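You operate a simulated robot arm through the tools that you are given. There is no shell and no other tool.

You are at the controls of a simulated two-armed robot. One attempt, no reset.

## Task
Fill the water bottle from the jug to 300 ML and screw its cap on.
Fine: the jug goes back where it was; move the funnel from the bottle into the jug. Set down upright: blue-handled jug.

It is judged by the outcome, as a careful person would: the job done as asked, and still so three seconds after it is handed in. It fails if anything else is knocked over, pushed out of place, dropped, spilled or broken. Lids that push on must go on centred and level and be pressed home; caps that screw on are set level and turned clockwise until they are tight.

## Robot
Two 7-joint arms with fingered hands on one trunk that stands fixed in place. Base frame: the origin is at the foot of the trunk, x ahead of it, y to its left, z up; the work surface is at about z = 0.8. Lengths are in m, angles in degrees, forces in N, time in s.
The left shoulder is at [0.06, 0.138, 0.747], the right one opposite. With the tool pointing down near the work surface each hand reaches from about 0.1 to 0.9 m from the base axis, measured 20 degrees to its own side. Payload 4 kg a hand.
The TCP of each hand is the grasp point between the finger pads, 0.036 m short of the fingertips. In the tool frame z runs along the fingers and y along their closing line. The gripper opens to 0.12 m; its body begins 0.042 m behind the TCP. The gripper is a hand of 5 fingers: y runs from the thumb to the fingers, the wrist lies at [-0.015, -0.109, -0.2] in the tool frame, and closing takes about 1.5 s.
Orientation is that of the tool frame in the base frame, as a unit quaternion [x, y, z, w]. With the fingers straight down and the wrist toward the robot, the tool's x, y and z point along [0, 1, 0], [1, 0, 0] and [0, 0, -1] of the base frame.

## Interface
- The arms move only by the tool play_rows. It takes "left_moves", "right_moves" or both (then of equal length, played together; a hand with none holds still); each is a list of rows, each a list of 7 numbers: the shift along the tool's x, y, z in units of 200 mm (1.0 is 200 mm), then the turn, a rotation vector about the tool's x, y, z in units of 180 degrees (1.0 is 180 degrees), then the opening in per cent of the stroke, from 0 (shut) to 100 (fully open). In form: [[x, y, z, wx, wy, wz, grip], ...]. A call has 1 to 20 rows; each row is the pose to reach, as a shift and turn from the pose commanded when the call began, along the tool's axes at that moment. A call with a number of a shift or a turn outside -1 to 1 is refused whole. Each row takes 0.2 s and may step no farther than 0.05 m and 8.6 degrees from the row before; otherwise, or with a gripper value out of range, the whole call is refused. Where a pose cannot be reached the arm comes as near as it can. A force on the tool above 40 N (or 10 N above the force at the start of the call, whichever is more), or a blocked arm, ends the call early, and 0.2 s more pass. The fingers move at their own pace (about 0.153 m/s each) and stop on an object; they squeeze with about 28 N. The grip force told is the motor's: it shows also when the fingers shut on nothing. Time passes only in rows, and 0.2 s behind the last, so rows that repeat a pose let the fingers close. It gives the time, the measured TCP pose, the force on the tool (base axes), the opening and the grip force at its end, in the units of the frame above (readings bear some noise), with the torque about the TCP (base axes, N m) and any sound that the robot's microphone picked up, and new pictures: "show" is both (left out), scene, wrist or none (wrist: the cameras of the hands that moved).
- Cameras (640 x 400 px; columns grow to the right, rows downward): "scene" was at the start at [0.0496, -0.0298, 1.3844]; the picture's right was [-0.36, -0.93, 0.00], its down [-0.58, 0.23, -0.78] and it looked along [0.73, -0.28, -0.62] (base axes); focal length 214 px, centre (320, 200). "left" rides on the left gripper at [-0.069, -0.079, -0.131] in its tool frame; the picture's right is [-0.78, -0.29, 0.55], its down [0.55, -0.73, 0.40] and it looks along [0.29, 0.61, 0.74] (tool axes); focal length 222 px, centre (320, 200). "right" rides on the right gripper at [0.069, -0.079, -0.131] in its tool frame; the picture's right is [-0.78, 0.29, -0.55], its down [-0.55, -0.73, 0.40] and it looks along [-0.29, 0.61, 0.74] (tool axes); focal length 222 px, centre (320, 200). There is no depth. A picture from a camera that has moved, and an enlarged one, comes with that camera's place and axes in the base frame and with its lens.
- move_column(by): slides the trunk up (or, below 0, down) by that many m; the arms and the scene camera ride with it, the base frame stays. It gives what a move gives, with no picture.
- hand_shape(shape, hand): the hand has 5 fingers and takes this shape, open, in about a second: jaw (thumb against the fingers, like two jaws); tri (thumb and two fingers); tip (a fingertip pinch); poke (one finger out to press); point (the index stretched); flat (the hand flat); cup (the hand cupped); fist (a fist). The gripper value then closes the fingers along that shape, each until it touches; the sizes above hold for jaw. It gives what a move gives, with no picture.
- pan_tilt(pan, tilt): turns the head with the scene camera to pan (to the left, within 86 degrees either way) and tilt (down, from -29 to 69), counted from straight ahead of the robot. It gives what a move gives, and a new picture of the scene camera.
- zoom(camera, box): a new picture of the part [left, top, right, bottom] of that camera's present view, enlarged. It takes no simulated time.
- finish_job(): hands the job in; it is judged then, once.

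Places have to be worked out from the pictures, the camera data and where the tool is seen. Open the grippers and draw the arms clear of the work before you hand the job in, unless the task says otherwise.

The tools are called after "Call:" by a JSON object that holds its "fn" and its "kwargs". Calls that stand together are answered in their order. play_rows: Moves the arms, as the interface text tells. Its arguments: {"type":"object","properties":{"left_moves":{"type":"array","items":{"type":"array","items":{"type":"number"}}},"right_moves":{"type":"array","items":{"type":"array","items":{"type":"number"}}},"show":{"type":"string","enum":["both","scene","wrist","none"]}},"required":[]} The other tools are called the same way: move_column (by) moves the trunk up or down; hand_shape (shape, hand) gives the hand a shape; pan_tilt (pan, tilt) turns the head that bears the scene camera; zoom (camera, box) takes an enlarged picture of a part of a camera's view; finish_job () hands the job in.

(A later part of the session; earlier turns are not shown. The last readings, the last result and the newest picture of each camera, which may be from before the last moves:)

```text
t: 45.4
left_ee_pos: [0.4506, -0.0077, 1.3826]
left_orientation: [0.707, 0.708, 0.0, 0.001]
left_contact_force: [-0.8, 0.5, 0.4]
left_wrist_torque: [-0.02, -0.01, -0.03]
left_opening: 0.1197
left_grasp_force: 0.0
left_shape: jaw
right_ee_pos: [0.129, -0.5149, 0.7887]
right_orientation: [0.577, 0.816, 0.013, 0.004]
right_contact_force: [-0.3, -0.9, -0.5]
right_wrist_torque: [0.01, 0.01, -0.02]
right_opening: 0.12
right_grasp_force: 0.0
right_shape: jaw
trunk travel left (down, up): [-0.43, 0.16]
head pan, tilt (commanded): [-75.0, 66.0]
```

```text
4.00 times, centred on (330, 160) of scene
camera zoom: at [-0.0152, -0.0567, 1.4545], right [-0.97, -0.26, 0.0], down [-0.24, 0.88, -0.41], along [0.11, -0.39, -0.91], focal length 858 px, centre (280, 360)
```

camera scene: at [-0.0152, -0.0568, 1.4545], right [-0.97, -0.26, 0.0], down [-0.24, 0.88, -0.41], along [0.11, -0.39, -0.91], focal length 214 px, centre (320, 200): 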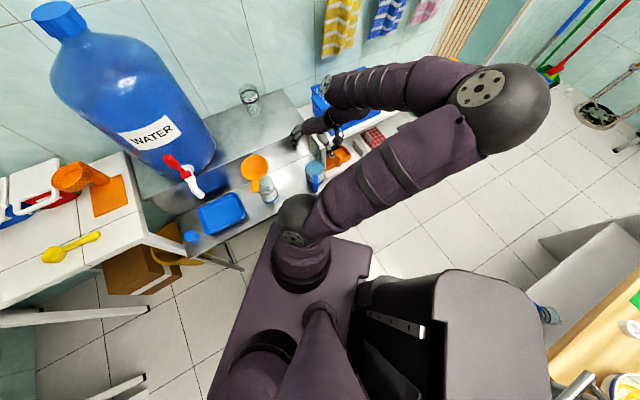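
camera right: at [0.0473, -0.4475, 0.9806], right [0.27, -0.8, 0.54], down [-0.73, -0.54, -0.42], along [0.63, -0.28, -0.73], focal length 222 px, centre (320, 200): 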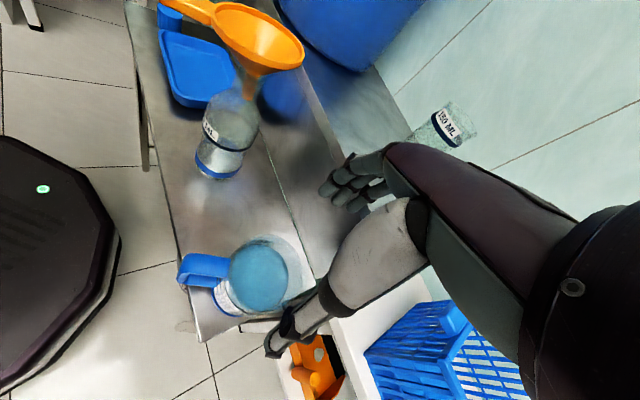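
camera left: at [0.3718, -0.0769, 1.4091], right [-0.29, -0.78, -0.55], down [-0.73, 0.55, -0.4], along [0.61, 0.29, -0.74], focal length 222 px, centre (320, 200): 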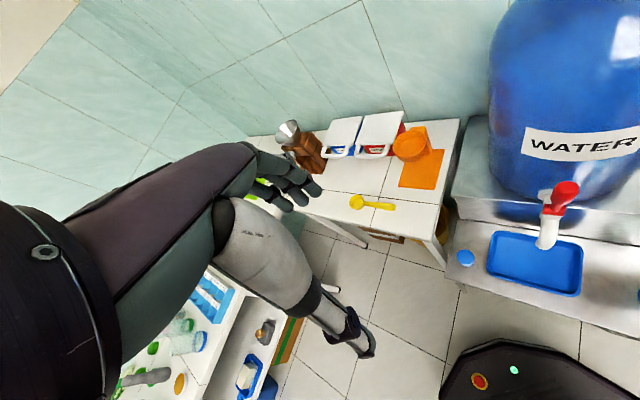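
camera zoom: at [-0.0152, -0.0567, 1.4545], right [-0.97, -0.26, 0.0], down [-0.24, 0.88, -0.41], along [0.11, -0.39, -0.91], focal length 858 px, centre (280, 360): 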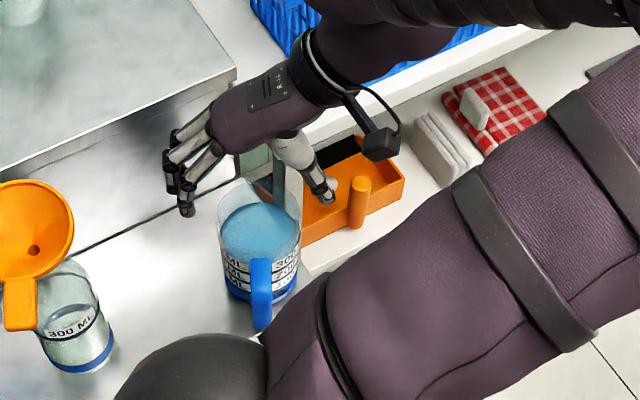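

The hand straddles the jug cleanly: fingers left, thumb right. I descend another 50 mm to about z=0.738.

Call:
{"fn": "play_rows", "kwargs": {"right_moves": [[0, 0, 0.085, 0, 0, 0, 100], [0, 0, 0.17, 0, 0, 0, 100], [0, 0, 0.25, 0, 0, 0, 100]], "show": "none"}}

Call:
{"fn": "zoom", "kwargs": {"camera": "right", "box": [170, 160, 410, 400]}}

Call:
{"fn": "zoom", "kwargs": {"camera": "scene", "box": [280, 120, 370, 200]}}

```text
t: 46.2
left_ee_pos: [0.4501, -0.0073, 1.3828]
left_orientation: [0.707, 0.707, 0.0, 0.0]
left_contact_force: [-0.9, -0.6, 0.0]
left_wrist_torque: [-0.01, 0.0, 0.01]
left_opening: 0.1198
left_grasp_force: 0.0
left_shape: jaw
right_ee_pos: [0.1301, -0.5139, 0.7373]
right_orientation: [0.577, 0.817, 0.013, 0.004]
right_contact_force: [-0.2, -0.4, -0.3]
right_wrist_torque: [-0.01, 0.0, -0.01]
right_opening: 0.1196
right_grasp_force: 0.0
right_shape: jaw
trunk travel left (down, up): [-0.43, 0.16]
head pan, tilt (commanded): [-75.0, 66.0]
```

```text
1.67 times, centred on (290, 280) of right
camera zoom: at [0.0292, -0.4775, 0.8688], right [0.52, -0.65, 0.55], down [-0.5, -0.76, -0.42], along [0.69, -0.05, -0.72], focal length 370 px, centre (370, 67)
```

zoom: 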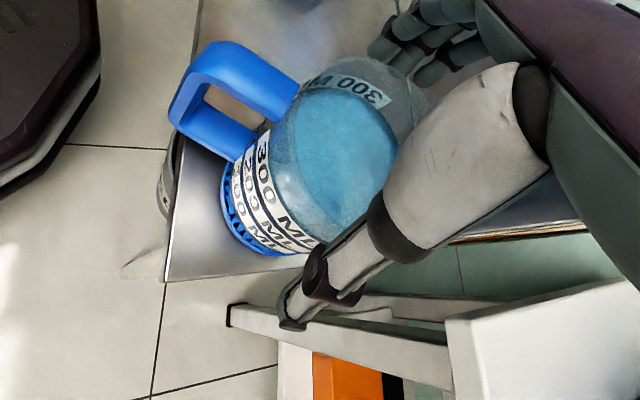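

```text
5.00 times, centred on (325, 160) of scene
camera zoom: at [-0.0152, -0.0565, 1.4545], right [-0.97, -0.26, 0.0], down [-0.24, 0.88, -0.41], along [0.11, -0.39, -0.91], focal length 1072 px, centre (295, 400)
```

zoom: 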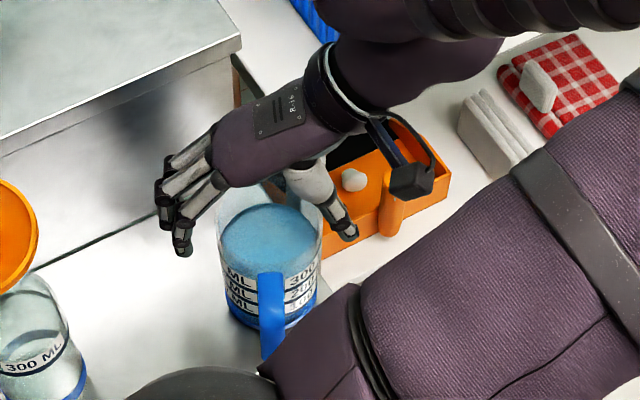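

No contact and well aligned. I close the hand on the jug's body.

Call:
{"fn": "play_rows", "kwargs": {"right_moves": [[0, 0, 0, 0, 0, 0, 85], [0, 0, 0, 0, 0, 0, 70], [0, 0, 0, 0, 0, 0, 50], [0, 0, 0, 0, 0, 0, 30], [0, 0, 0, 0, 0, 0, 10], [0, 0, 0, 0, 0, 0, 0], [0, 0, 0, 0, 0, 0, 0]], "show": "none"}}

Call:
{"fn": "zoom", "kwargs": {"camera": "right", "box": [170, 160, 410, 400]}}

Call:
{"fn": "zoom", "kwargs": {"camera": "scene", "box": [280, 120, 370, 200]}}

```text
t: 47.8
left_ee_pos: [0.4495, -0.0069, 1.3827]
left_orientation: [0.707, 0.707, 0.0, -0.001]
left_contact_force: [-0.2, 0.8, 0.8]
left_wrist_torque: [-0.02, 0.01, -0.03]
left_opening: 0.1196
left_grasp_force: 0.2
left_shape: jaw
right_ee_pos: [0.1308, -0.5131, 0.7373]
right_orientation: [0.577, 0.816, 0.013, 0.004]
right_contact_force: [-0.2, -0.4, 0.0]
right_wrist_torque: [0.01, 0.1, 0.02]
right_opening: 0.0675
right_grasp_force: 28.3
right_shape: jaw
trunk travel left (down, up): [-0.43, 0.16]
head pan, tilt (commanded): [-75.0, 66.0]
```

```text
1.67 times, centred on (290, 280) of right
camera zoom: at [0.0291, -0.4775, 0.869], right [0.52, -0.65, 0.55], down [-0.5, -0.76, -0.42], along [0.69, -0.05, -0.72], focal length 370 px, centre (370, 67)
```

zoom: 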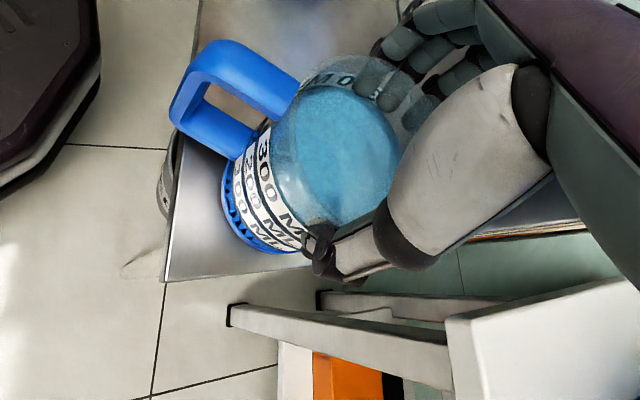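

```text
5.00 times, centred on (325, 160) of scene
camera zoom: at [-0.0153, -0.0565, 1.4545], right [-0.97, -0.26, 0.0], down [-0.24, 0.88, -0.41], along [0.11, -0.39, -0.91], focal length 1072 px, centre (295, 400)
```

zoom: 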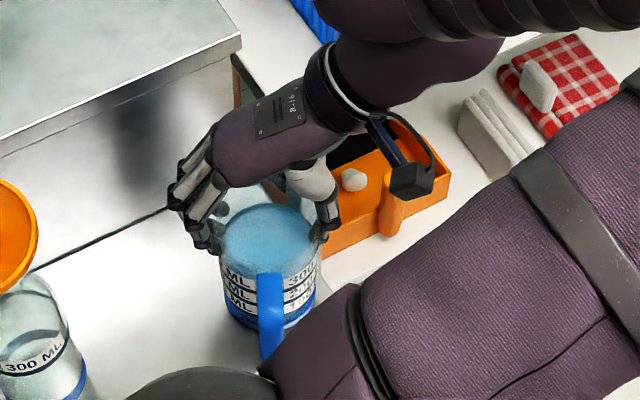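

The body grip holds (28 N, opening 0.068, the jug did not move). I lift 20 mm to test.

Call:
{"fn": "play_rows", "kwargs": {"right_moves": [[0, 0, -0.03, 0, 0, 0, 0], [0, 0, -0.06, 0, 0, 0, 0], [0, 0, -0.1, 0, 0, 0, 0], [0, 0, -0.1, 0, 0, 0, 0]], "show": "none"}}

Call:
{"fn": "zoom", "kwargs": {"camera": "right", "box": [170, 160, 410, 400]}}

Call:
{"fn": "zoom", "kwargs": {"camera": "scene", "box": [280, 120, 370, 200]}}

```text
t: 48.8
left_ee_pos: [0.4511, -0.0061, 1.3825]
left_orientation: [0.707, 0.707, 0.0, 0.001]
left_contact_force: [-0.6, 1.3, 0.5]
left_wrist_torque: [0.03, 0.01, 0.03]
left_opening: 0.12
left_grasp_force: 0.2
left_shape: jaw
right_ee_pos: [0.1299, -0.5137, 0.7579]
right_orientation: [0.577, 0.816, 0.014, 0.004]
right_contact_force: [-0.4, 0.0, -4.6]
right_wrist_torque: [-0.05, -0.01, -0.02]
right_opening: 0.0678
right_grasp_force: 28.7
right_shape: jaw
trunk travel left (down, up): [-0.43, 0.16]
head pan, tilt (commanded): [-75.0, 66.0]
```

```text
1.67 times, centred on (290, 280) of right
camera zoom: at [0.0284, -0.4779, 0.8896], right [0.52, -0.65, 0.55], down [-0.5, -0.76, -0.42], along [0.69, -0.05, -0.72], focal length 370 px, centre (370, 67)
```

zoom: 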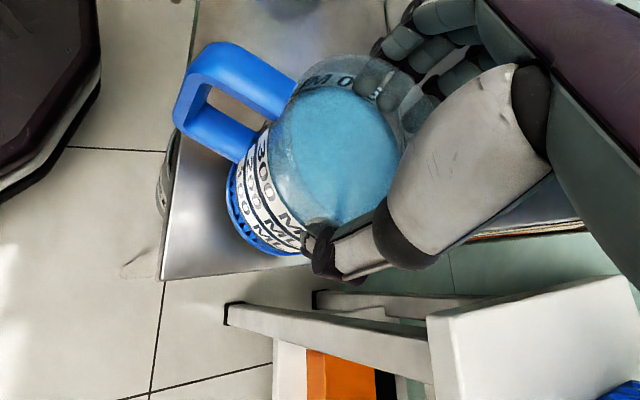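

```text
5.00 times, centred on (325, 160) of scene
camera zoom: at [-0.0152, -0.0566, 1.4545], right [-0.97, -0.26, 0.0], down [-0.24, 0.88, -0.41], along [0.11, -0.39, -0.91], focal length 1072 px, centre (295, 400)
```

zoom: 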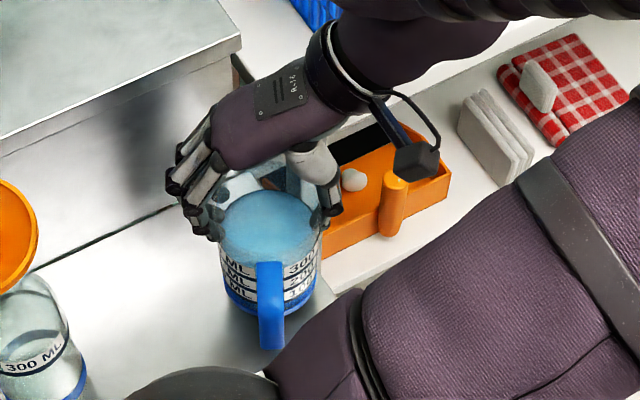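

The jug lifts steadily; the force shows about 4.6 N (≈0.47 kg). Now I carry it away from the table corner to about (0.165,-0.475) and turn it 70° so the handle points to −x.

Call:
{"fn": "play_rows", "kwargs": {"right_moves": [[0.031, 0.058, 0, 0, 0, 0, 0], [0.063, 0.115, 0, 0, 0, 0, 0], [0.094, 0.173, 0, 0, 0, 0, 0], [0.1255, 0.23, 0, 0, 0, -0.02, 0], [0.1255, 0.23, 0, 0, 0, -0.06, 0], [0.1255, 0.23, 0, 0, 0, -0.1, 0], [0.1255, 0.23, 0, 0, 0, -0.14, 0], [0.1255, 0.23, 0, 0, 0, -0.18, 0], [0.1255, 0.23, 0, 0, 0, -0.22, 0], [0.1255, 0.23, 0, 0, 0, -0.26, 0], [0.1255, 0.23, 0, 0, 0, -0.3, 0], [0.1255, 0.23, 0, 0, 0, -0.34, 0], [0.1255, 0.23, 0, 0, 0, -0.375, 0], [0.1255, 0.23, 0, 0, 0, -0.389, 0]], "show": "both"}}

Call:
{"fn": "zoom", "kwargs": {"camera": "right", "box": [170, 160, 410, 400]}}

Call:
{"fn": "zoom", "kwargs": {"camera": "scene", "box": [270, 130, 360, 210]}}

```text
t: 51.8
left_ee_pos: [0.4497, -0.0069, 1.3831]
left_orientation: [0.707, 0.707, 0.001, 0.0]
left_contact_force: [0.6, -0.4, -0.1]
left_wrist_torque: [-0.03, -0.02, 0.0]
left_opening: 0.1195
left_grasp_force: 0.1
left_shape: jaw
right_ee_pos: [0.1645, -0.4753, 0.7587]
right_orientation: [0.004, 1.0, 0.009, 0.011]
right_contact_force: [0.0, -0.4, -4.6]
right_wrist_torque: [-0.04, -0.07, 0.0]
right_opening: 0.0679
right_grasp_force: 28.5
right_shape: jaw
trunk travel left (down, up): [-0.43, 0.16]
head pan, tilt (commanded): [-75.0, 66.0]
camera scene: at [-0.0151, -0.0566, 1.4545], right [-0.97, -0.26, 0.0], down [-0.24, 0.88, -0.41], along [0.11, -0.39, -0.91], focal length 214 px, centre (320, 200)
camera right: at [0.0914, -0.5566, 0.8899], right [0.77, 0.28, 0.57], down [0.55, -0.73, -0.4], along [0.31, 0.62, -0.72], focal length 222 px, centre (320, 200)
```

scene: 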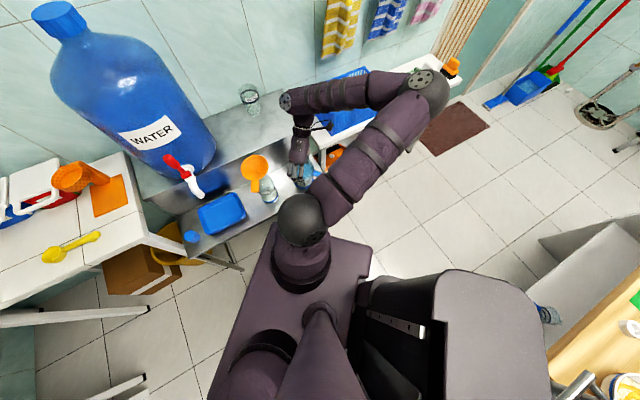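
right: 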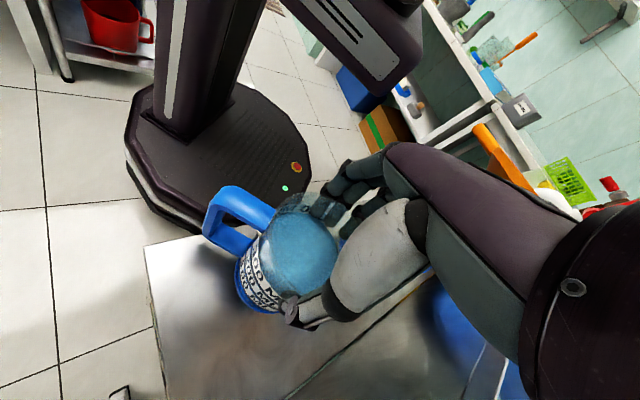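

```text
1.67 times, centred on (290, 280) of right
camera zoom: at [0.0914, -0.5566, 0.8899], right [0.77, 0.28, 0.57], down [0.55, -0.73, -0.4], along [0.31, 0.62, -0.72], focal length 370 px, centre (370, 67)
```

zoom: 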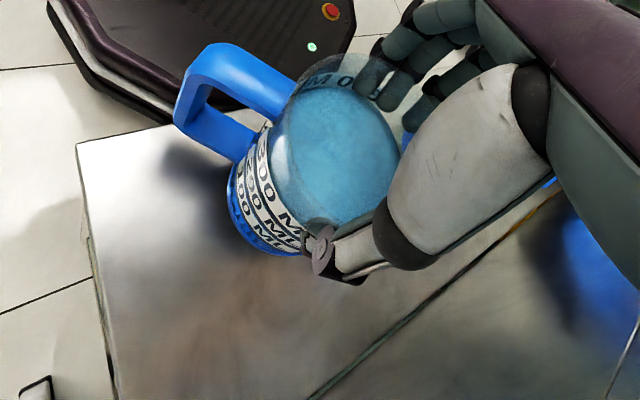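

```text
5.00 times, centred on (315, 170) of scene
camera zoom: at [-0.0151, -0.0566, 1.4545], right [-0.97, -0.26, 0.0], down [-0.24, 0.88, -0.41], along [0.11, -0.39, -0.91], focal length 1072 px, centre (345, 350)
```

zoom: 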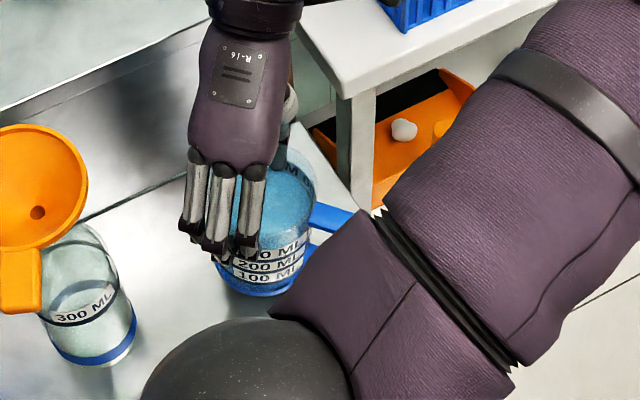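

The jug now has its handle toward −x and hangs 20 mm above the shelf. I set it down, open, and rise.

Call:
{"fn": "play_rows", "kwargs": {"right_moves": [[0, 0, 0.035, 0, 0, 0, 0], [0, 0, 0.07, 0, 0, 0, 0], [0, 0, 0.102, 0, 0, 0, 0], [0, 0, 0.102, 0, 0, 0, 0]], "show": "none"}}

```text
t: 52.8
left_ee_pos: [0.4501, -0.0073, 1.3828]
left_orientation: [0.707, 0.707, 0.001, 0.0]
left_contact_force: [-1.1, 1.1, 0.0]
left_wrist_torque: [-0.04, -0.02, 0.02]
left_opening: 0.1199
left_grasp_force: 0.0
left_shape: jaw
right_ee_pos: [0.1652, -0.4738, 0.7407]
right_orientation: [0.004, 1.0, 0.009, 0.011]
right_contact_force: [1.9, 0.5, 1.7]
right_wrist_torque: [0.0, -0.06, -0.04]
right_opening: 0.0677
right_grasp_force: 28.1
right_shape: jaw
trunk travel left (down, up): [-0.43, 0.16]
head pan, tilt (commanded): [-75.0, 66.0]
```

The upward force shows that the jug touches the shelf. I open the hand and rise.

Call:
{"fn": "play_rows", "kwargs": {"right_moves": [[0, 0, 0, 0, 0, 0, 60], [0, 0, 0, 0, 0, 0, 80], [0, 0, 0, 0, 0, 0, 100], [0, 0, 0, 0, 0, 0, 100], [0, 0, 0, 0, 0, 0, 100], [0, 0, -0.15, 0, 0, 0, 100], [0, 0, -0.35, 0, 0, 0, 100], [0, 0, -0.55, 0, 0, 0, 100], [0, 0, -0.75, 0, 0, 0, 100], [0, 0, -0.95, 0, 0, 0, 100]], "show": "both"}}

Call:
{"fn": "zoom", "kwargs": {"camera": "right", "box": [150, 180, 350, 360]}}

Call:
{"fn": "zoom", "kwargs": {"camera": "scene", "box": [270, 130, 360, 210]}}

```text
t: 55.0
left_ee_pos: [0.4499, -0.0054, 1.3828]
left_orientation: [0.707, 0.707, 0.0, 0.0]
left_contact_force: [0.1, 1.1, 0.0]
left_wrist_torque: [0.0, 0.01, 0.0]
left_opening: 0.1196
left_grasp_force: 0.0
left_shape: jaw
right_ee_pos: [0.161, -0.4766, 0.9294]
right_orientation: [0.005, 1.0, 0.008, 0.011]
right_contact_force: [0.6, -0.5, -0.3]
right_wrist_torque: [0.03, 0.01, -0.01]
right_opening: 0.1195
right_grasp_force: 0.1
right_shape: jaw
trunk travel left (down, up): [-0.43, 0.16]
head pan, tilt (commanded): [-75.0, 66.0]
camera scene: at [-0.0152, -0.056, 1.4545], right [-0.97, -0.26, 0.0], down [-0.24, 0.88, -0.41], along [0.11, -0.39, -0.91], focal length 214 px, centre (320, 200)
camera right: at [0.0873, -0.5584, 1.0594], right [0.77, 0.27, 0.57], down [0.55, -0.73, -0.4], along [0.31, 0.62, -0.72], focal length 222 px, centre (320, 200)
```

scene: 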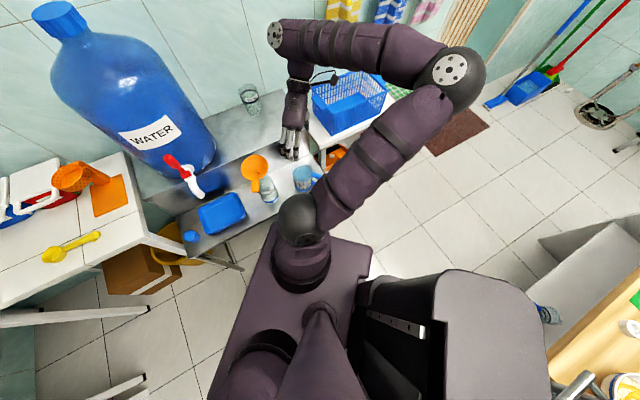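
right: 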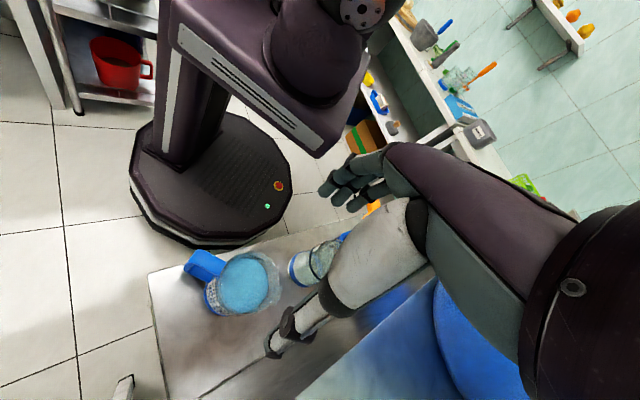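

```text
2.22 times, centred on (250, 270) of right
camera zoom: at [0.0873, -0.5584, 1.0594], right [0.77, 0.27, 0.57], down [0.55, -0.73, -0.4], along [0.31, 0.62, -0.72], focal length 494 px, centre (476, 44)
```

zoom: 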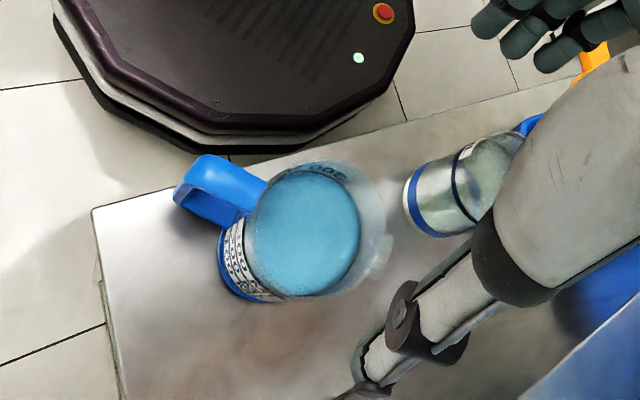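

```text
5.00 times, centred on (315, 170) of scene
camera zoom: at [-0.0152, -0.056, 1.4545], right [-0.97, -0.26, 0.0], down [-0.24, 0.88, -0.41], along [0.11, -0.39, -0.91], focal length 1072 px, centre (345, 350)
```

zoom: 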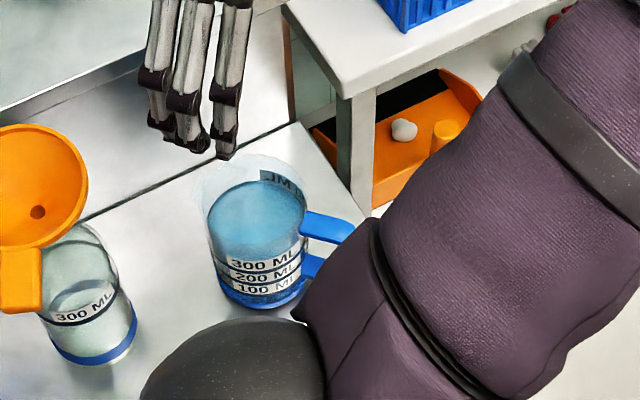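

The jug stands at (0.170,-0.476) with its handle bar near (0.091,-0.480), pointing almost exactly −x. I'll back the hand off to −x and tilt the fingers toward horizontal.

Call:
{"fn": "play_rows", "kwargs": {"right_moves": [[0.12, 0, -0.03, 0, 0, 0, 100], [0.26, 0, -0.06, 0, -0.02, 0, 100], [0.4, 0, -0.1, 0, -0.06, 0, 100], [0.5, 0, -0.1, 0, -0.1, 0, 100], [0.6, 0, -0.1, 0, -0.14, 0, 100], [0.65, 0, -0.1, 0, -0.18, 0, 100], [0.7, 0, -0.1, 0, -0.22, 0, 100], [0.7, 0, -0.1, 0, -0.26, 0, 100], [0.7, 0, -0.1, 0, -0.3, 0, 100], [0.7, 0, -0.1, 0, -0.34, 0, 100], [0.7, 0, -0.1, 0, -0.38, 0, 100], [0.7, 0, -0.1, 0, -0.417, 0, 100]], "show": "both"}}

```text
t: 57.6
left_ee_pos: [0.4497, -0.0061, 1.3824]
left_orientation: [0.707, 0.707, 0.001, 0.0]
left_contact_force: [-0.1, -0.1, 0.1]
left_wrist_torque: [0.02, -0.01, 0.0]
left_opening: 0.1196
left_grasp_force: 0.1
left_shape: jaw
right_ee_pos: [0.0194, -0.4774, 0.9463]
right_orientation: [0.008, 0.786, 0.005, 0.618]
right_contact_force: [0.6, -0.6, -0.1]
right_wrist_torque: [-0.04, -0.02, -0.01]
right_opening: 0.1198
right_grasp_force: 0.0
right_shape: jaw
trunk travel left (down, up): [-0.43, 0.16]
head pan, tilt (commanded): [-75.0, 66.0]
camera scene: at [-0.0153, -0.0564, 1.4545], right [-0.97, -0.26, 0.0], down [-0.24, 0.88, -0.41], along [0.11, -0.39, -0.91], focal length 214 px, centre (320, 200)
camera right: at [-0.1248, -0.5546, 0.91], right [-0.35, 0.28, 0.9], down [0.51, -0.75, 0.43], along [0.79, 0.6, 0.12], focal length 222 px, centre (320, 200)
```

scene: 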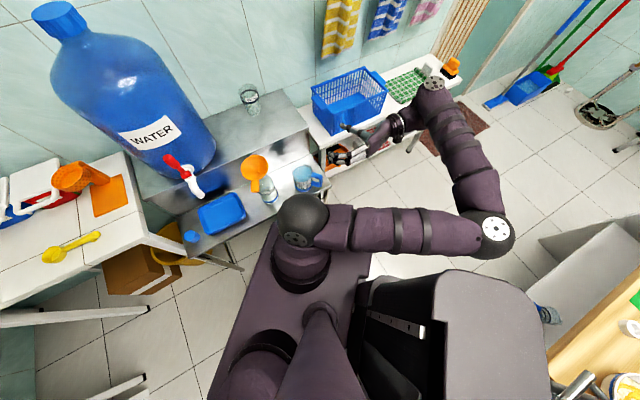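
right: 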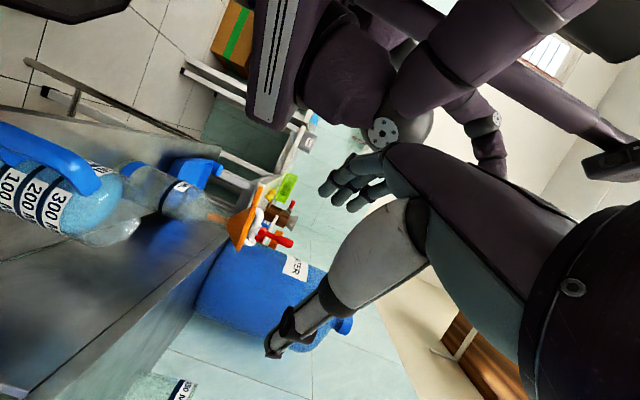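

The pose is exact: 76° tilt at (0.019,-0.477,0.946), directly in line with the handle. I lower the trunk by 0.2 m to bring the hand down beside the handle.

Call:
{"fn": "move_column", "kwargs": {"by": -0.2}}

Call:
{"fn": "zoom", "kwargs": {"camera": "scene", "box": [200, 80, 480, 260]}}

Call:
{"fn": "zoom", "kwargs": {"camera": "right", "box": [0, 0, 640, 400]}}

```text
t: 59.8
left_ee_pos: [0.4502, -0.0063, 1.1824]
left_orientation: [0.707, 0.707, -0.001, 0.0]
left_contact_force: [0.2, 0.2, -0.1]
left_wrist_torque: [-0.02, -0.01, 0.0]
left_opening: 0.1198
left_grasp_force: 0.1
left_shape: jaw
right_ee_pos: [0.0192, -0.4762, 0.7465]
right_orientation: [0.009, 0.787, 0.004, 0.617]
right_contact_force: [0.1, -0.7, 0.4]
right_wrist_torque: [-0.01, 0.03, -0.04]
right_opening: 0.1197
right_grasp_force: 0.0
right_shape: jaw
trunk travel left (down, up): [-0.23, 0.36]
head pan, tilt (commanded): [-75.0, 66.0]
```

```text
2.22 times, centred on (340, 170) of scene
camera zoom: at [-0.0153, -0.0563, 1.2546], right [-0.97, -0.26, 0.0], down [-0.24, 0.88, -0.41], along [0.11, -0.39, -0.91], focal length 477 px, centre (276, 267)
```

zoom: 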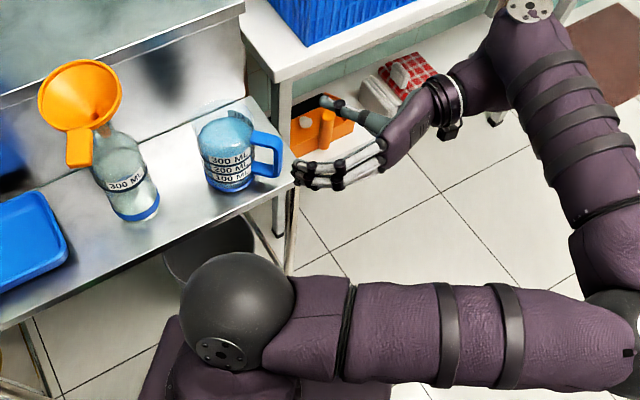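

```text
1.00 times, centred on (320, 200) of right (not enlarged: the box is as wide or as high as the picture)
camera zoom: at [-0.1247, -0.5546, 0.7104], right [-0.34, 0.28, 0.9], down [0.51, -0.75, 0.43], along [0.79, 0.6, 0.11], focal length 222 px, centre (320, 200)
```

zoom: 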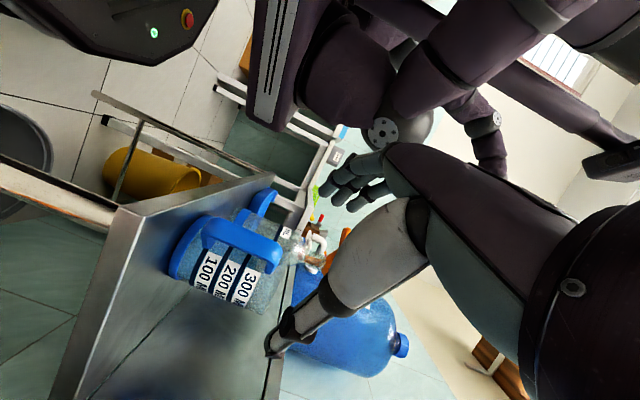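

The hand is now at z≈0.747 behind the handle and the view is clear. I lower the trunk another 55 mm.

Call:
{"fn": "move_column", "kwargs": {"by": -0.055}}

Call:
{"fn": "zoom", "kwargs": {"camera": "scene", "box": [240, 100, 400, 200]}}

Call:
{"fn": "zoom", "kwargs": {"camera": "right", "box": [150, 150, 410, 370]}}

```text
t: 60.8
left_ee_pos: [0.4506, -0.0068, 1.1271]
left_orientation: [0.707, 0.707, 0.0, -0.001]
left_contact_force: [-0.6, -0.1, -0.1]
left_wrist_torque: [0.02, 0.0, 0.01]
left_opening: 0.1196
left_grasp_force: 0.1
left_shape: jaw
right_ee_pos: [0.0205, -0.4771, 0.6928]
right_orientation: [0.009, 0.786, 0.004, 0.618]
right_contact_force: [0.0, -0.1, -0.6]
right_wrist_torque: [0.0, 0.0, -0.01]
right_opening: 0.1197
right_grasp_force: 0.1
right_shape: jaw
trunk travel left (down, up): [-0.175, 0.415]
head pan, tilt (commanded): [-75.0, 66.0]
```

```text
4.00 times, centred on (320, 150) of scene
camera zoom: at [-0.0153, -0.0562, 1.1995], right [-0.97, -0.26, 0.0], down [-0.24, 0.88, -0.41], along [0.11, -0.39, -0.91], focal length 858 px, centre (320, 400)
```

zoom: 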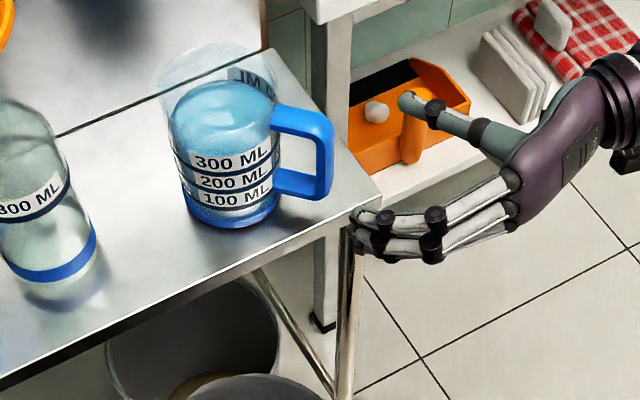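

```text
1.82 times, centred on (280, 260) of right
camera zoom: at [-0.1247, -0.5546, 0.6554], right [-0.34, 0.28, 0.9], down [0.51, -0.75, 0.43], along [0.79, 0.6, 0.11], focal length 404 px, centre (393, 91)
```

zoom: 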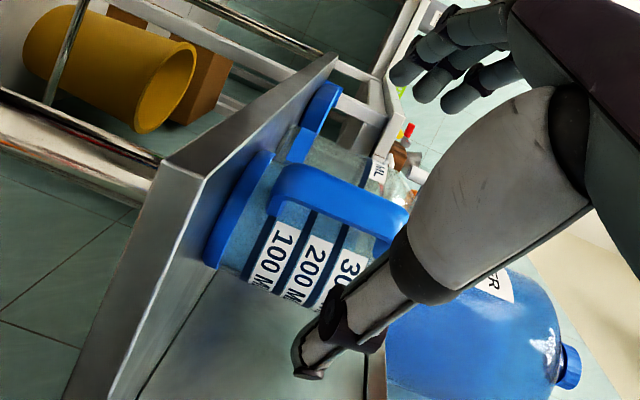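

Call:
{"fn": "zoom", "kwargs": {"camera": "right", "box": [210, 200, 330, 300]}}

```text
4.00 times, centred on (270, 250) of right
camera zoom: at [-0.1247, -0.5546, 0.6554], right [-0.34, 0.28, 0.9], down [0.51, -0.75, 0.43], along [0.79, 0.6, 0.11], focal length 888 px, centre (520, 0)
```

zoom: 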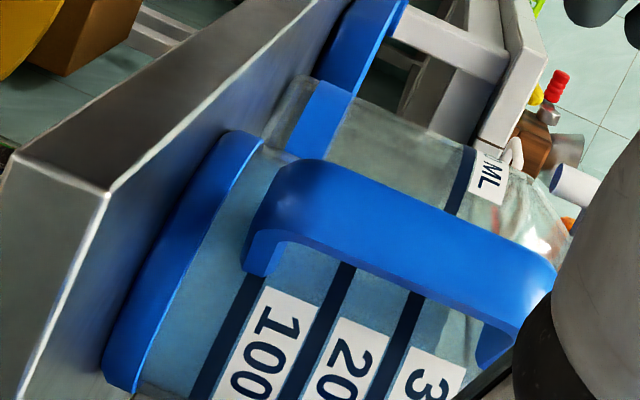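

The bar lies almost centred (about +3 mm in y, −3 mm in x of the tool). I approach 50 mm along the fingers so that the bar sits about 20 mm past the grasp point.

Call:
{"fn": "play_rows", "kwargs": {"right_moves": [[0, 0.007, 0.06, 0, 0, 0, 100], [0, 0.015, 0.13, 0, 0, 0, 100], [0, 0.015, 0.19, 0, 0, 0, 100], [0, 0.015, 0.25, 0, 0, 0, 100]], "show": "none"}}

Call:
{"fn": "zoom", "kwargs": {"camera": "right", "box": [150, 150, 410, 370]}}

Call:
{"fn": "zoom", "kwargs": {"camera": "scene", "box": [240, 100, 400, 200]}}

```text
t: 61.8
left_ee_pos: [0.45, -0.007, 1.1272]
left_orientation: [0.707, 0.707, -0.001, 0.0]
left_contact_force: [-0.2, 0.1, -1.4]
left_wrist_torque: [0.0, -0.02, 0.02]
left_opening: 0.1196
left_grasp_force: 0.1
left_shape: jaw
right_ee_pos: [0.0679, -0.4738, 0.6804]
right_orientation: [0.009, 0.787, 0.004, 0.617]
right_contact_force: [0.2, -0.3, 0.8]
right_wrist_torque: [0.0, -0.02, 0.02]
right_opening: 0.1197
right_grasp_force: 0.1
right_shape: jaw
trunk travel left (down, up): [-0.175, 0.415]
head pan, tilt (commanded): [-75.0, 66.0]
```

```text
1.82 times, centred on (280, 260) of right
camera zoom: at [-0.0763, -0.5517, 0.6439], right [-0.34, 0.28, 0.9], down [0.51, -0.75, 0.43], along [0.79, 0.6, 0.11], focal length 404 px, centre (393, 91)
```

zoom: 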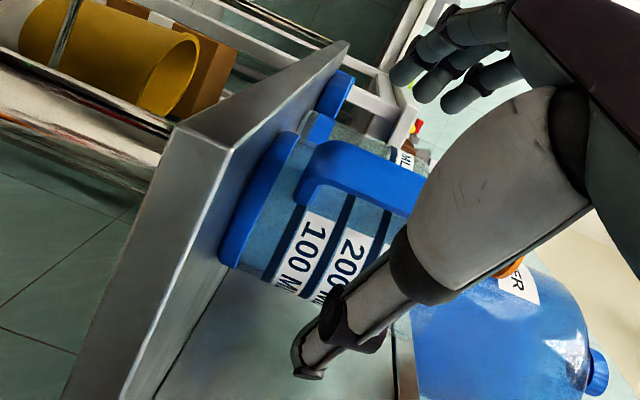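

```text
4.00 times, centred on (320, 150) of scene
camera zoom: at [-0.0153, -0.0563, 1.1995], right [-0.97, -0.26, 0.0], down [-0.24, 0.88, -0.41], along [0.11, -0.39, -0.91], focal length 858 px, centre (320, 400)
```

zoom: 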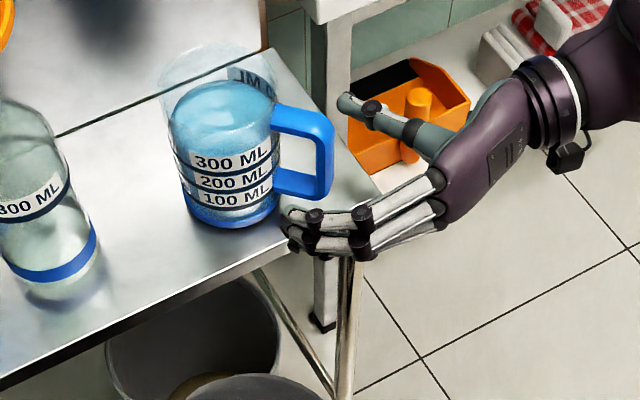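

The handle bar sits between thumb and fingers. I close to 40% and check.

Call:
{"fn": "play_rows", "kwargs": {"right_moves": [[0, 0, 0, 0, 0, 0, 70], [0, 0, 0, 0, 0, 0, 40], [0, 0, 0, 0, 0, 0, 40], [0, 0, 0, 0, 0, 0, 40]], "show": "none"}}

Call:
{"fn": "zoom", "kwargs": {"camera": "right", "box": [190, 170, 370, 330]}}

Call:
{"fn": "zoom", "kwargs": {"camera": "scene", "box": [270, 110, 380, 190]}}

```text
t: 62.8
left_ee_pos: [0.4503, -0.0076, 1.1272]
left_orientation: [0.707, 0.707, 0.0, 0.0]
left_contact_force: [-0.4, 0.1, 0.4]
left_wrist_torque: [-0.01, 0.0, 0.0]
left_opening: 0.1198
left_grasp_force: 0.1
left_shape: jaw
right_ee_pos: [0.0686, -0.4735, 0.6795]
right_orientation: [0.009, 0.786, 0.004, 0.618]
right_contact_force: [0.4, -0.5, 0.0]
right_wrist_torque: [0.01, 0.01, -0.03]
right_opening: 0.0483
right_grasp_force: 0.1
right_shape: jaw
trunk travel left (down, up): [-0.175, 0.415]
head pan, tilt (commanded): [-75.0, 66.0]
```

```text
2.50 times, centred on (280, 250) of right
camera zoom: at [-0.0763, -0.5517, 0.6439], right [-0.34, 0.28, 0.9], down [0.51, -0.75, 0.43], along [0.79, 0.6, 0.11], focal length 555 px, centre (420, 75)
```

zoom: 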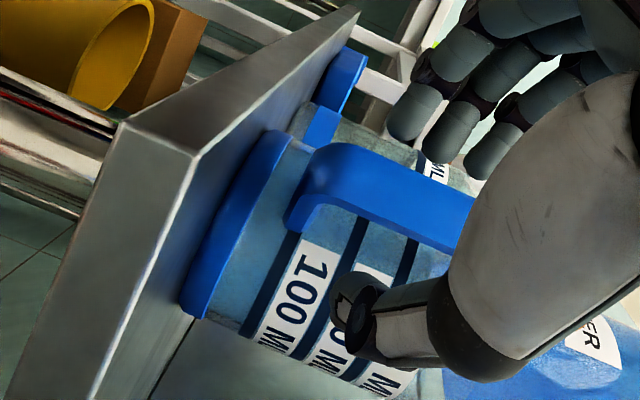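

```text
5.00 times, centred on (325, 150) of scene
camera zoom: at [-0.0153, -0.0563, 1.1995], right [-0.97, -0.26, 0.0], down [-0.24, 0.88, -0.41], along [0.11, -0.39, -0.91], focal length 1072 px, centre (295, 450)
```

zoom: 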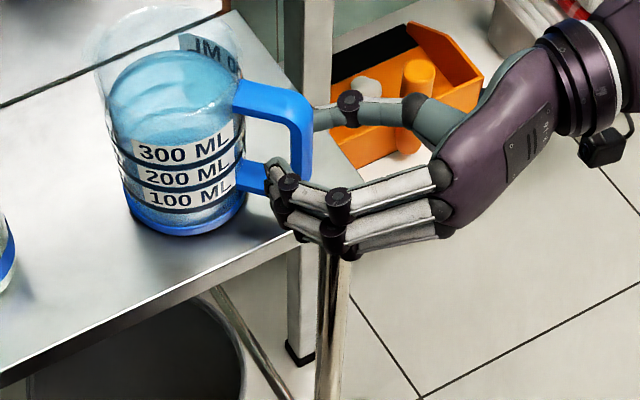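

Thumb and fingers overlap the bar on both sides. I move 5 mm deeper and 8 mm up to centre on the bar, then close fully.

Call:
{"fn": "play_rows", "kwargs": {"right_moves": [[-0.02, 0, 0.015, 0, 0, 0, 40], [-0.04, 0, 0.03, 0, 0, 0, 40], [-0.04, 0, 0.03, 0, 0, 0, 30], [-0.04, 0, 0.03, 0, 0, 0, 22], [-0.04, 0, 0.03, 0, 0, 0, 15], [-0.04, 0, 0.03, 0, 0, 0, 8], [-0.04, 0, 0.03, 0, 0, 0, 0], [-0.04, 0, 0.03, 0, 0, 0, 0], [-0.04, 0, 0.03, 0, 0, 0, 0]], "show": "none"}}

Call:
{"fn": "zoom", "kwargs": {"camera": "right", "box": [190, 170, 370, 330]}}

Call:
{"fn": "zoom", "kwargs": {"camera": "scene", "box": [270, 110, 380, 190]}}

```text
t: 64.8
left_ee_pos: [0.4504, -0.0061, 1.1278]
left_orientation: [0.707, 0.707, 0.0, 0.0]
left_contact_force: [-0.2, 0.3, 0.3]
left_wrist_torque: [0.0, 0.0, -0.03]
left_opening: 0.1198
left_grasp_force: 0.0
left_shape: jaw
right_ee_pos: [0.0763, -0.4732, 0.6851]
right_orientation: [0.008, 0.786, 0.005, 0.618]
right_contact_force: [0.6, 0.6, -0.1]
right_wrist_torque: [-0.12, -0.13, 0.08]
right_opening: 0.0013
right_grasp_force: 27.9
right_shape: jaw
trunk travel left (down, up): [-0.175, 0.415]
head pan, tilt (commanded): [-75.0, 66.0]
```

```text
2.50 times, centred on (280, 250) of right
camera zoom: at [-0.0685, -0.5515, 0.65], right [-0.34, 0.28, 0.9], down [0.51, -0.75, 0.43], along [0.79, 0.6, 0.11], focal length 555 px, centre (420, 75)
```

zoom: 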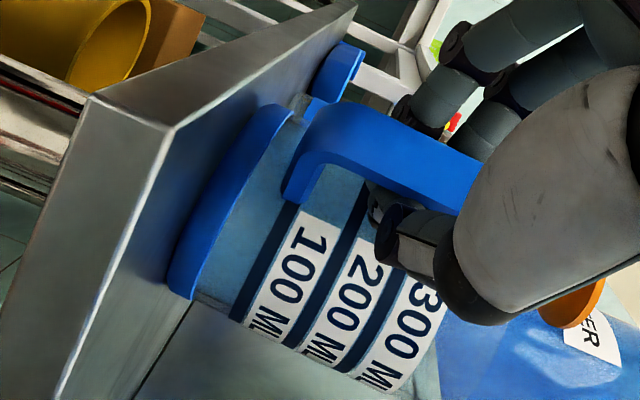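

```text
5.00 times, centred on (325, 150) of scene
camera zoom: at [-0.0152, -0.0563, 1.1995], right [-0.97, -0.26, 0.0], down [-0.24, 0.88, -0.41], along [0.11, -0.39, -0.91], focal length 1072 px, centre (295, 450)
```

zoom: 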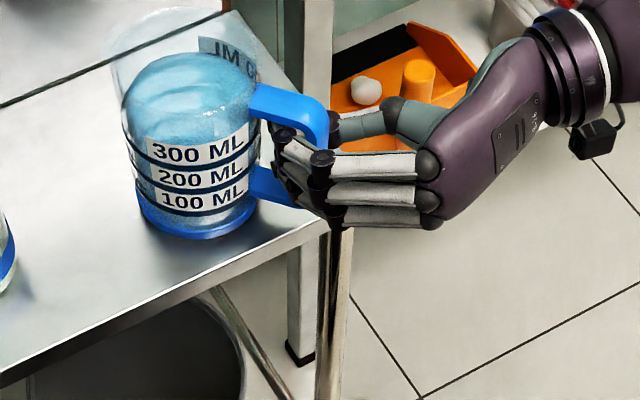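

The fingers now wrap around the handle bar (tips meeting inside the loop). I'll test with a small 12 mm lift and see whether the weight shows and the jug stays upright.

Call:
{"fn": "play_rows", "kwargs": {"right_moves": [[-0.02, 0, -0.005, 0, 0, 0, 0], [-0.04, 0, -0.01, 0, 0, 0, 0], [-0.058, 0, -0.014, 0, 0, 0, 0], [-0.058, 0, -0.014, 0, 0, 0, 0]], "show": "none"}}

Call:
{"fn": "zoom", "kwargs": {"camera": "scene", "box": [270, 110, 380, 190]}}

Call:
{"fn": "zoom", "kwargs": {"camera": "right", "box": [190, 170, 370, 330]}}

```text
t: 65.8
left_ee_pos: [0.4494, -0.0059, 1.1281]
left_orientation: [0.707, 0.707, 0.0, 0.0]
left_contact_force: [0.2, -0.4, 0.9]
left_wrist_torque: [0.0, 0.01, -0.01]
left_opening: 0.1195
left_grasp_force: 0.0
left_shape: jaw
right_ee_pos: [0.0765, -0.4752, 0.6977]
right_orientation: [0.008, 0.786, 0.004, 0.618]
right_contact_force: [0.2, 0.0, -2.2]
right_wrist_torque: [-0.06, 0.07, 0.04]
right_opening: 0.0
right_grasp_force: 27.5
right_shape: jaw
trunk travel left (down, up): [-0.175, 0.415]
head pan, tilt (commanded): [-75.0, 66.0]
```

```text
5.00 times, centred on (325, 150) of scene
camera zoom: at [-0.0152, -0.0564, 1.1995], right [-0.97, -0.26, 0.0], down [-0.24, 0.88, -0.41], along [0.11, -0.39, -0.91], focal length 1072 px, centre (295, 450)
```

zoom: 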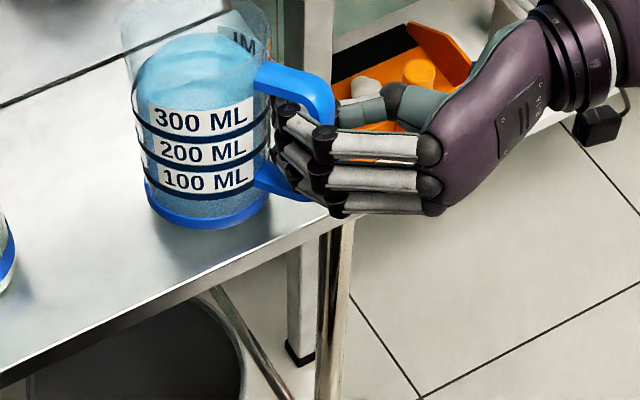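

```text
2.50 times, centred on (280, 250) of right
camera zoom: at [-0.0683, -0.5522, 0.6619], right [-0.34, 0.28, 0.9], down [0.51, -0.75, 0.43], along [0.79, 0.6, 0.11], focal length 555 px, centre (420, 75)
```

zoom: 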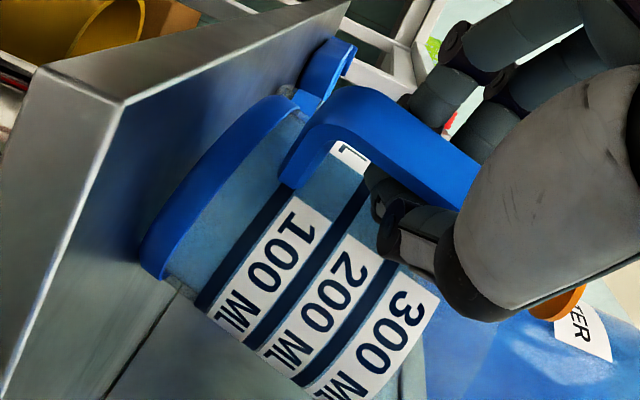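

Only half the weight shows (−2.2 N) and the jug pivots on its far edge, so this handle grip would let the jug droop. The top-down body grip was rock-steady and leaves the spout free with the palm ~35 mm above the rim, so I'll set the jug down and use that grip for pouring.

Call:
{"fn": "play_rows", "kwargs": {"right_moves": [[0.02, 0, 0.005, 0, 0, 0, 0], [0.04, 0, 0.01, 0, 0, 0, 0], [0.06, 0, 0.014, 0, 0, 0, 0], [0.06, 0, 0.014, 0, 0, 0, 20], [0.06, 0, 0.014, 0, 0, 0, 50], [0.06, 0, 0.014, 0, 0, 0, 80], [0.06, 0, 0.014, 0, 0, 0, 100], [0.06, 0, 0.014, 0, 0, 0, 100], [0.06, 0, 0.014, 0, 0, 0, 100]], "show": "none"}}

Call:
{"fn": "zoom", "kwargs": {"camera": "scene", "box": [270, 110, 380, 190]}}

```text
t: 67.8
left_ee_pos: [0.4506, -0.0062, 1.1284]
left_orientation: [0.708, 0.707, 0.0, 0.0]
left_contact_force: [-0.1, 0.0, 0.0]
left_wrist_torque: [0.01, -0.03, 0.01]
left_opening: 0.1194
left_grasp_force: 0.0
left_shape: jaw
right_ee_pos: [0.0764, -0.4724, 0.6856]
right_orientation: [0.009, 0.786, 0.003, 0.618]
right_contact_force: [-0.1, 0.0, 0.6]
right_wrist_torque: [0.03, -0.01, 0.01]
right_opening: 0.1194
right_grasp_force: 0.1
right_shape: jaw
trunk travel left (down, up): [-0.175, 0.415]
head pan, tilt (commanded): [-75.0, 66.0]
```

```text
5.00 times, centred on (325, 150) of scene
camera zoom: at [-0.0153, -0.0563, 1.1995], right [-0.97, -0.26, 0.0], down [-0.24, 0.88, -0.41], along [0.11, -0.39, -0.91], focal length 1072 px, centre (295, 450)
```

zoom: 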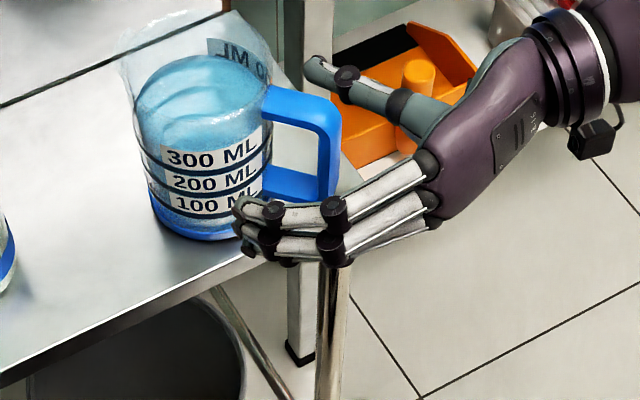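

The jug stands free again. I retreat 70 mm along the fingers, then raise the trunk 0.255 m.

Call:
{"fn": "play_rows", "kwargs": {"right_moves": [[0, 0, -0.08, 0, 0, 0, 100], [0, 0, -0.17, 0, 0, 0, 100], [0, 0, -0.26, 0, 0, 0, 100], [0, 0, -0.35, 0, 0, 0, 100]], "show": "none"}}

Call:
{"fn": "move_column", "kwargs": {"by": 0.255}}

```text
t: 68.8
left_ee_pos: [0.45, -0.0062, 1.1268]
left_orientation: [0.708, 0.706, 0.0, -0.001]
left_contact_force: [0.4, 0.1, -0.9]
left_wrist_torque: [0.02, 0.0, 0.01]
left_opening: 0.1198
left_grasp_force: 0.0
left_shape: jaw
right_ee_pos: [0.0086, -0.4731, 0.7023]
right_orientation: [0.008, 0.786, 0.004, 0.619]
right_contact_force: [0.7, -0.6, 1.7]
right_wrist_torque: [-0.04, 0.01, 0.0]
right_opening: 0.1199
right_grasp_force: 0.1
right_shape: jaw
trunk travel left (down, up): [-0.175, 0.415]
head pan, tilt (commanded): [-75.0, 66.0]
```

```text
t: 71.4
left_ee_pos: [0.4502, -0.0062, 1.3832]
left_orientation: [0.707, 0.707, 0.0, 0.001]
left_contact_force: [0.3, 0.6, -0.4]
left_wrist_torque: [0.0, 0.02, 0.01]
left_opening: 0.1198
left_grasp_force: 0.1
left_shape: jaw
right_ee_pos: [0.0096, -0.4745, 0.9561]
right_orientation: [0.008, 0.786, 0.005, 0.618]
right_contact_force: [0.4, 0.0, 0.7]
right_wrist_torque: [0.0, 0.0, 0.04]
right_opening: 0.1196
right_grasp_force: 0.1
right_shape: jaw
trunk travel left (down, up): [-0.43, 0.16]
head pan, tilt (commanded): [-75.0, 66.0]
```

Now I bring the hand back to fingers-down above the jug.

Call:
{"fn": "play_rows", "kwargs": {"right_moves": [[-0.0166, 0.001, 0.068, 0, 0.0386, 0, 100], [-0.0332, 0.001, 0.137, 0, 0.0772, 0, 100], [-0.0498, 0.002, 0.205, 0, 0.1157, 0, 100], [-0.0664, 0.003, 0.274, 0, 0.1543, 0, 100], [-0.083, 0.003, 0.342, 0, 0.1929, 0, 100], [-0.0995, 0.004, 0.411, 0, 0.2315, 0, 100], [-0.1161, 0.005, 0.479, 0, 0.2701, 0, 100], [-0.1327, 0.005, 0.548, 0, 0.3087, 0, 100], [-0.1493, 0.006, 0.616, 0, 0.3472, 0, 100], [-0.1659, 0.006, 0.684, 0, 0.3858, 0, 100], [-0.1825, 0.007, 0.753, 0, 0.4244, 0, 100]], "show": "both"}}

Call:
{"fn": "zoom", "kwargs": {"camera": "right", "box": [150, 180, 350, 360]}}

Call:
{"fn": "zoom", "kwargs": {"camera": "scene", "box": [240, 130, 360, 210]}}

```text
t: 73.8
left_ee_pos: [0.451, -0.0073, 1.3824]
left_orientation: [0.707, 0.707, 0.0, 0.0]
left_contact_force: [-0.9, -0.8, -0.3]
left_wrist_torque: [0.01, -0.02, 0.03]
left_opening: 0.1197
left_grasp_force: 0.0
left_shape: jaw
right_ee_pos: [0.1655, -0.4729, 0.9563]
right_orientation: [0.004, 1.0, 0.009, -0.002]
right_contact_force: [0.0, 0.5, 1.0]
right_wrist_torque: [-0.02, 0.03, 0.02]
right_opening: 0.1197
right_grasp_force: 0.2
right_shape: jaw
trunk travel left (down, up): [-0.43, 0.16]
head pan, tilt (commanded): [-75.0, 66.0]
camera scene: at [-0.0144, -0.0563, 1.4545], right [-0.97, -0.26, 0.0], down [-0.24, 0.88, -0.41], along [0.1, -0.39, -0.91], focal length 214 px, centre (320, 200)
camera right: at [0.0945, -0.5553, 1.0885], right [0.79, 0.27, 0.55], down [0.54, -0.73, -0.41], along [0.29, 0.62, -0.73], focal length 222 px, centre (320, 200)
```

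scene: 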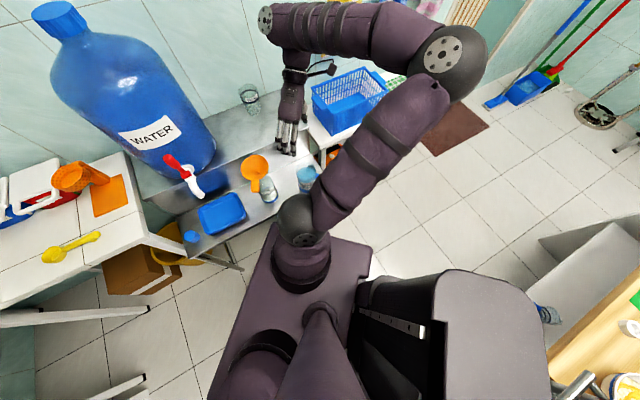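
right: 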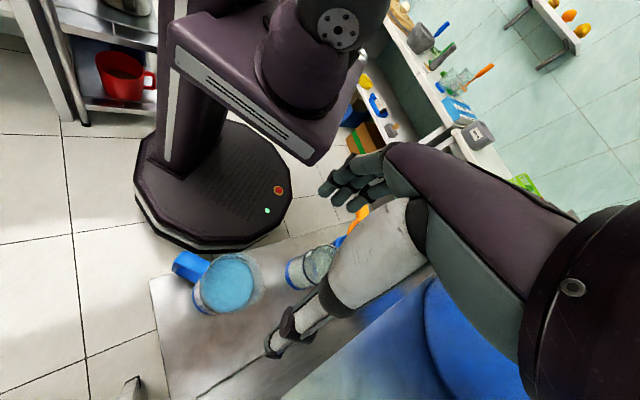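

```text
2.22 times, centred on (250, 270) of right
camera zoom: at [0.0945, -0.5553, 1.0885], right [0.79, 0.27, 0.55], down [0.54, -0.73, -0.41], along [0.29, 0.62, -0.73], focal length 494 px, centre (476, 44)
```

zoom: 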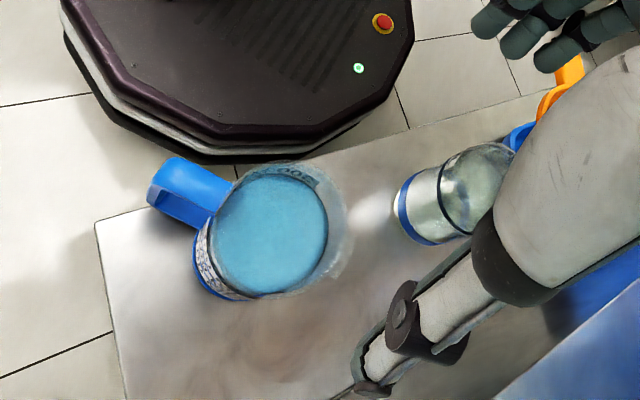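

```text
5.00 times, centred on (300, 170) of scene
camera zoom: at [-0.0144, -0.0563, 1.4545], right [-0.97, -0.26, 0.0], down [-0.24, 0.88, -0.41], along [0.1, -0.39, -0.91], focal length 1072 px, centre (420, 350)
```

zoom: 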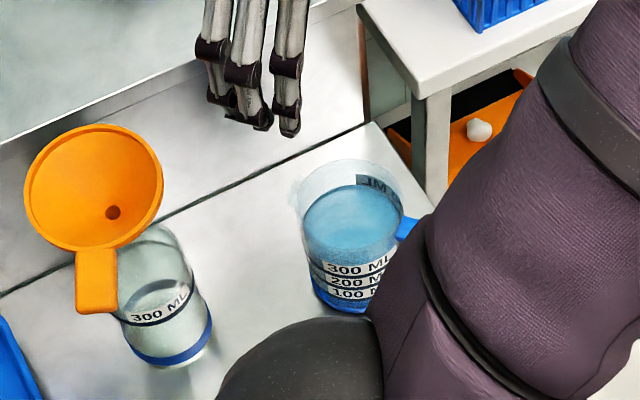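

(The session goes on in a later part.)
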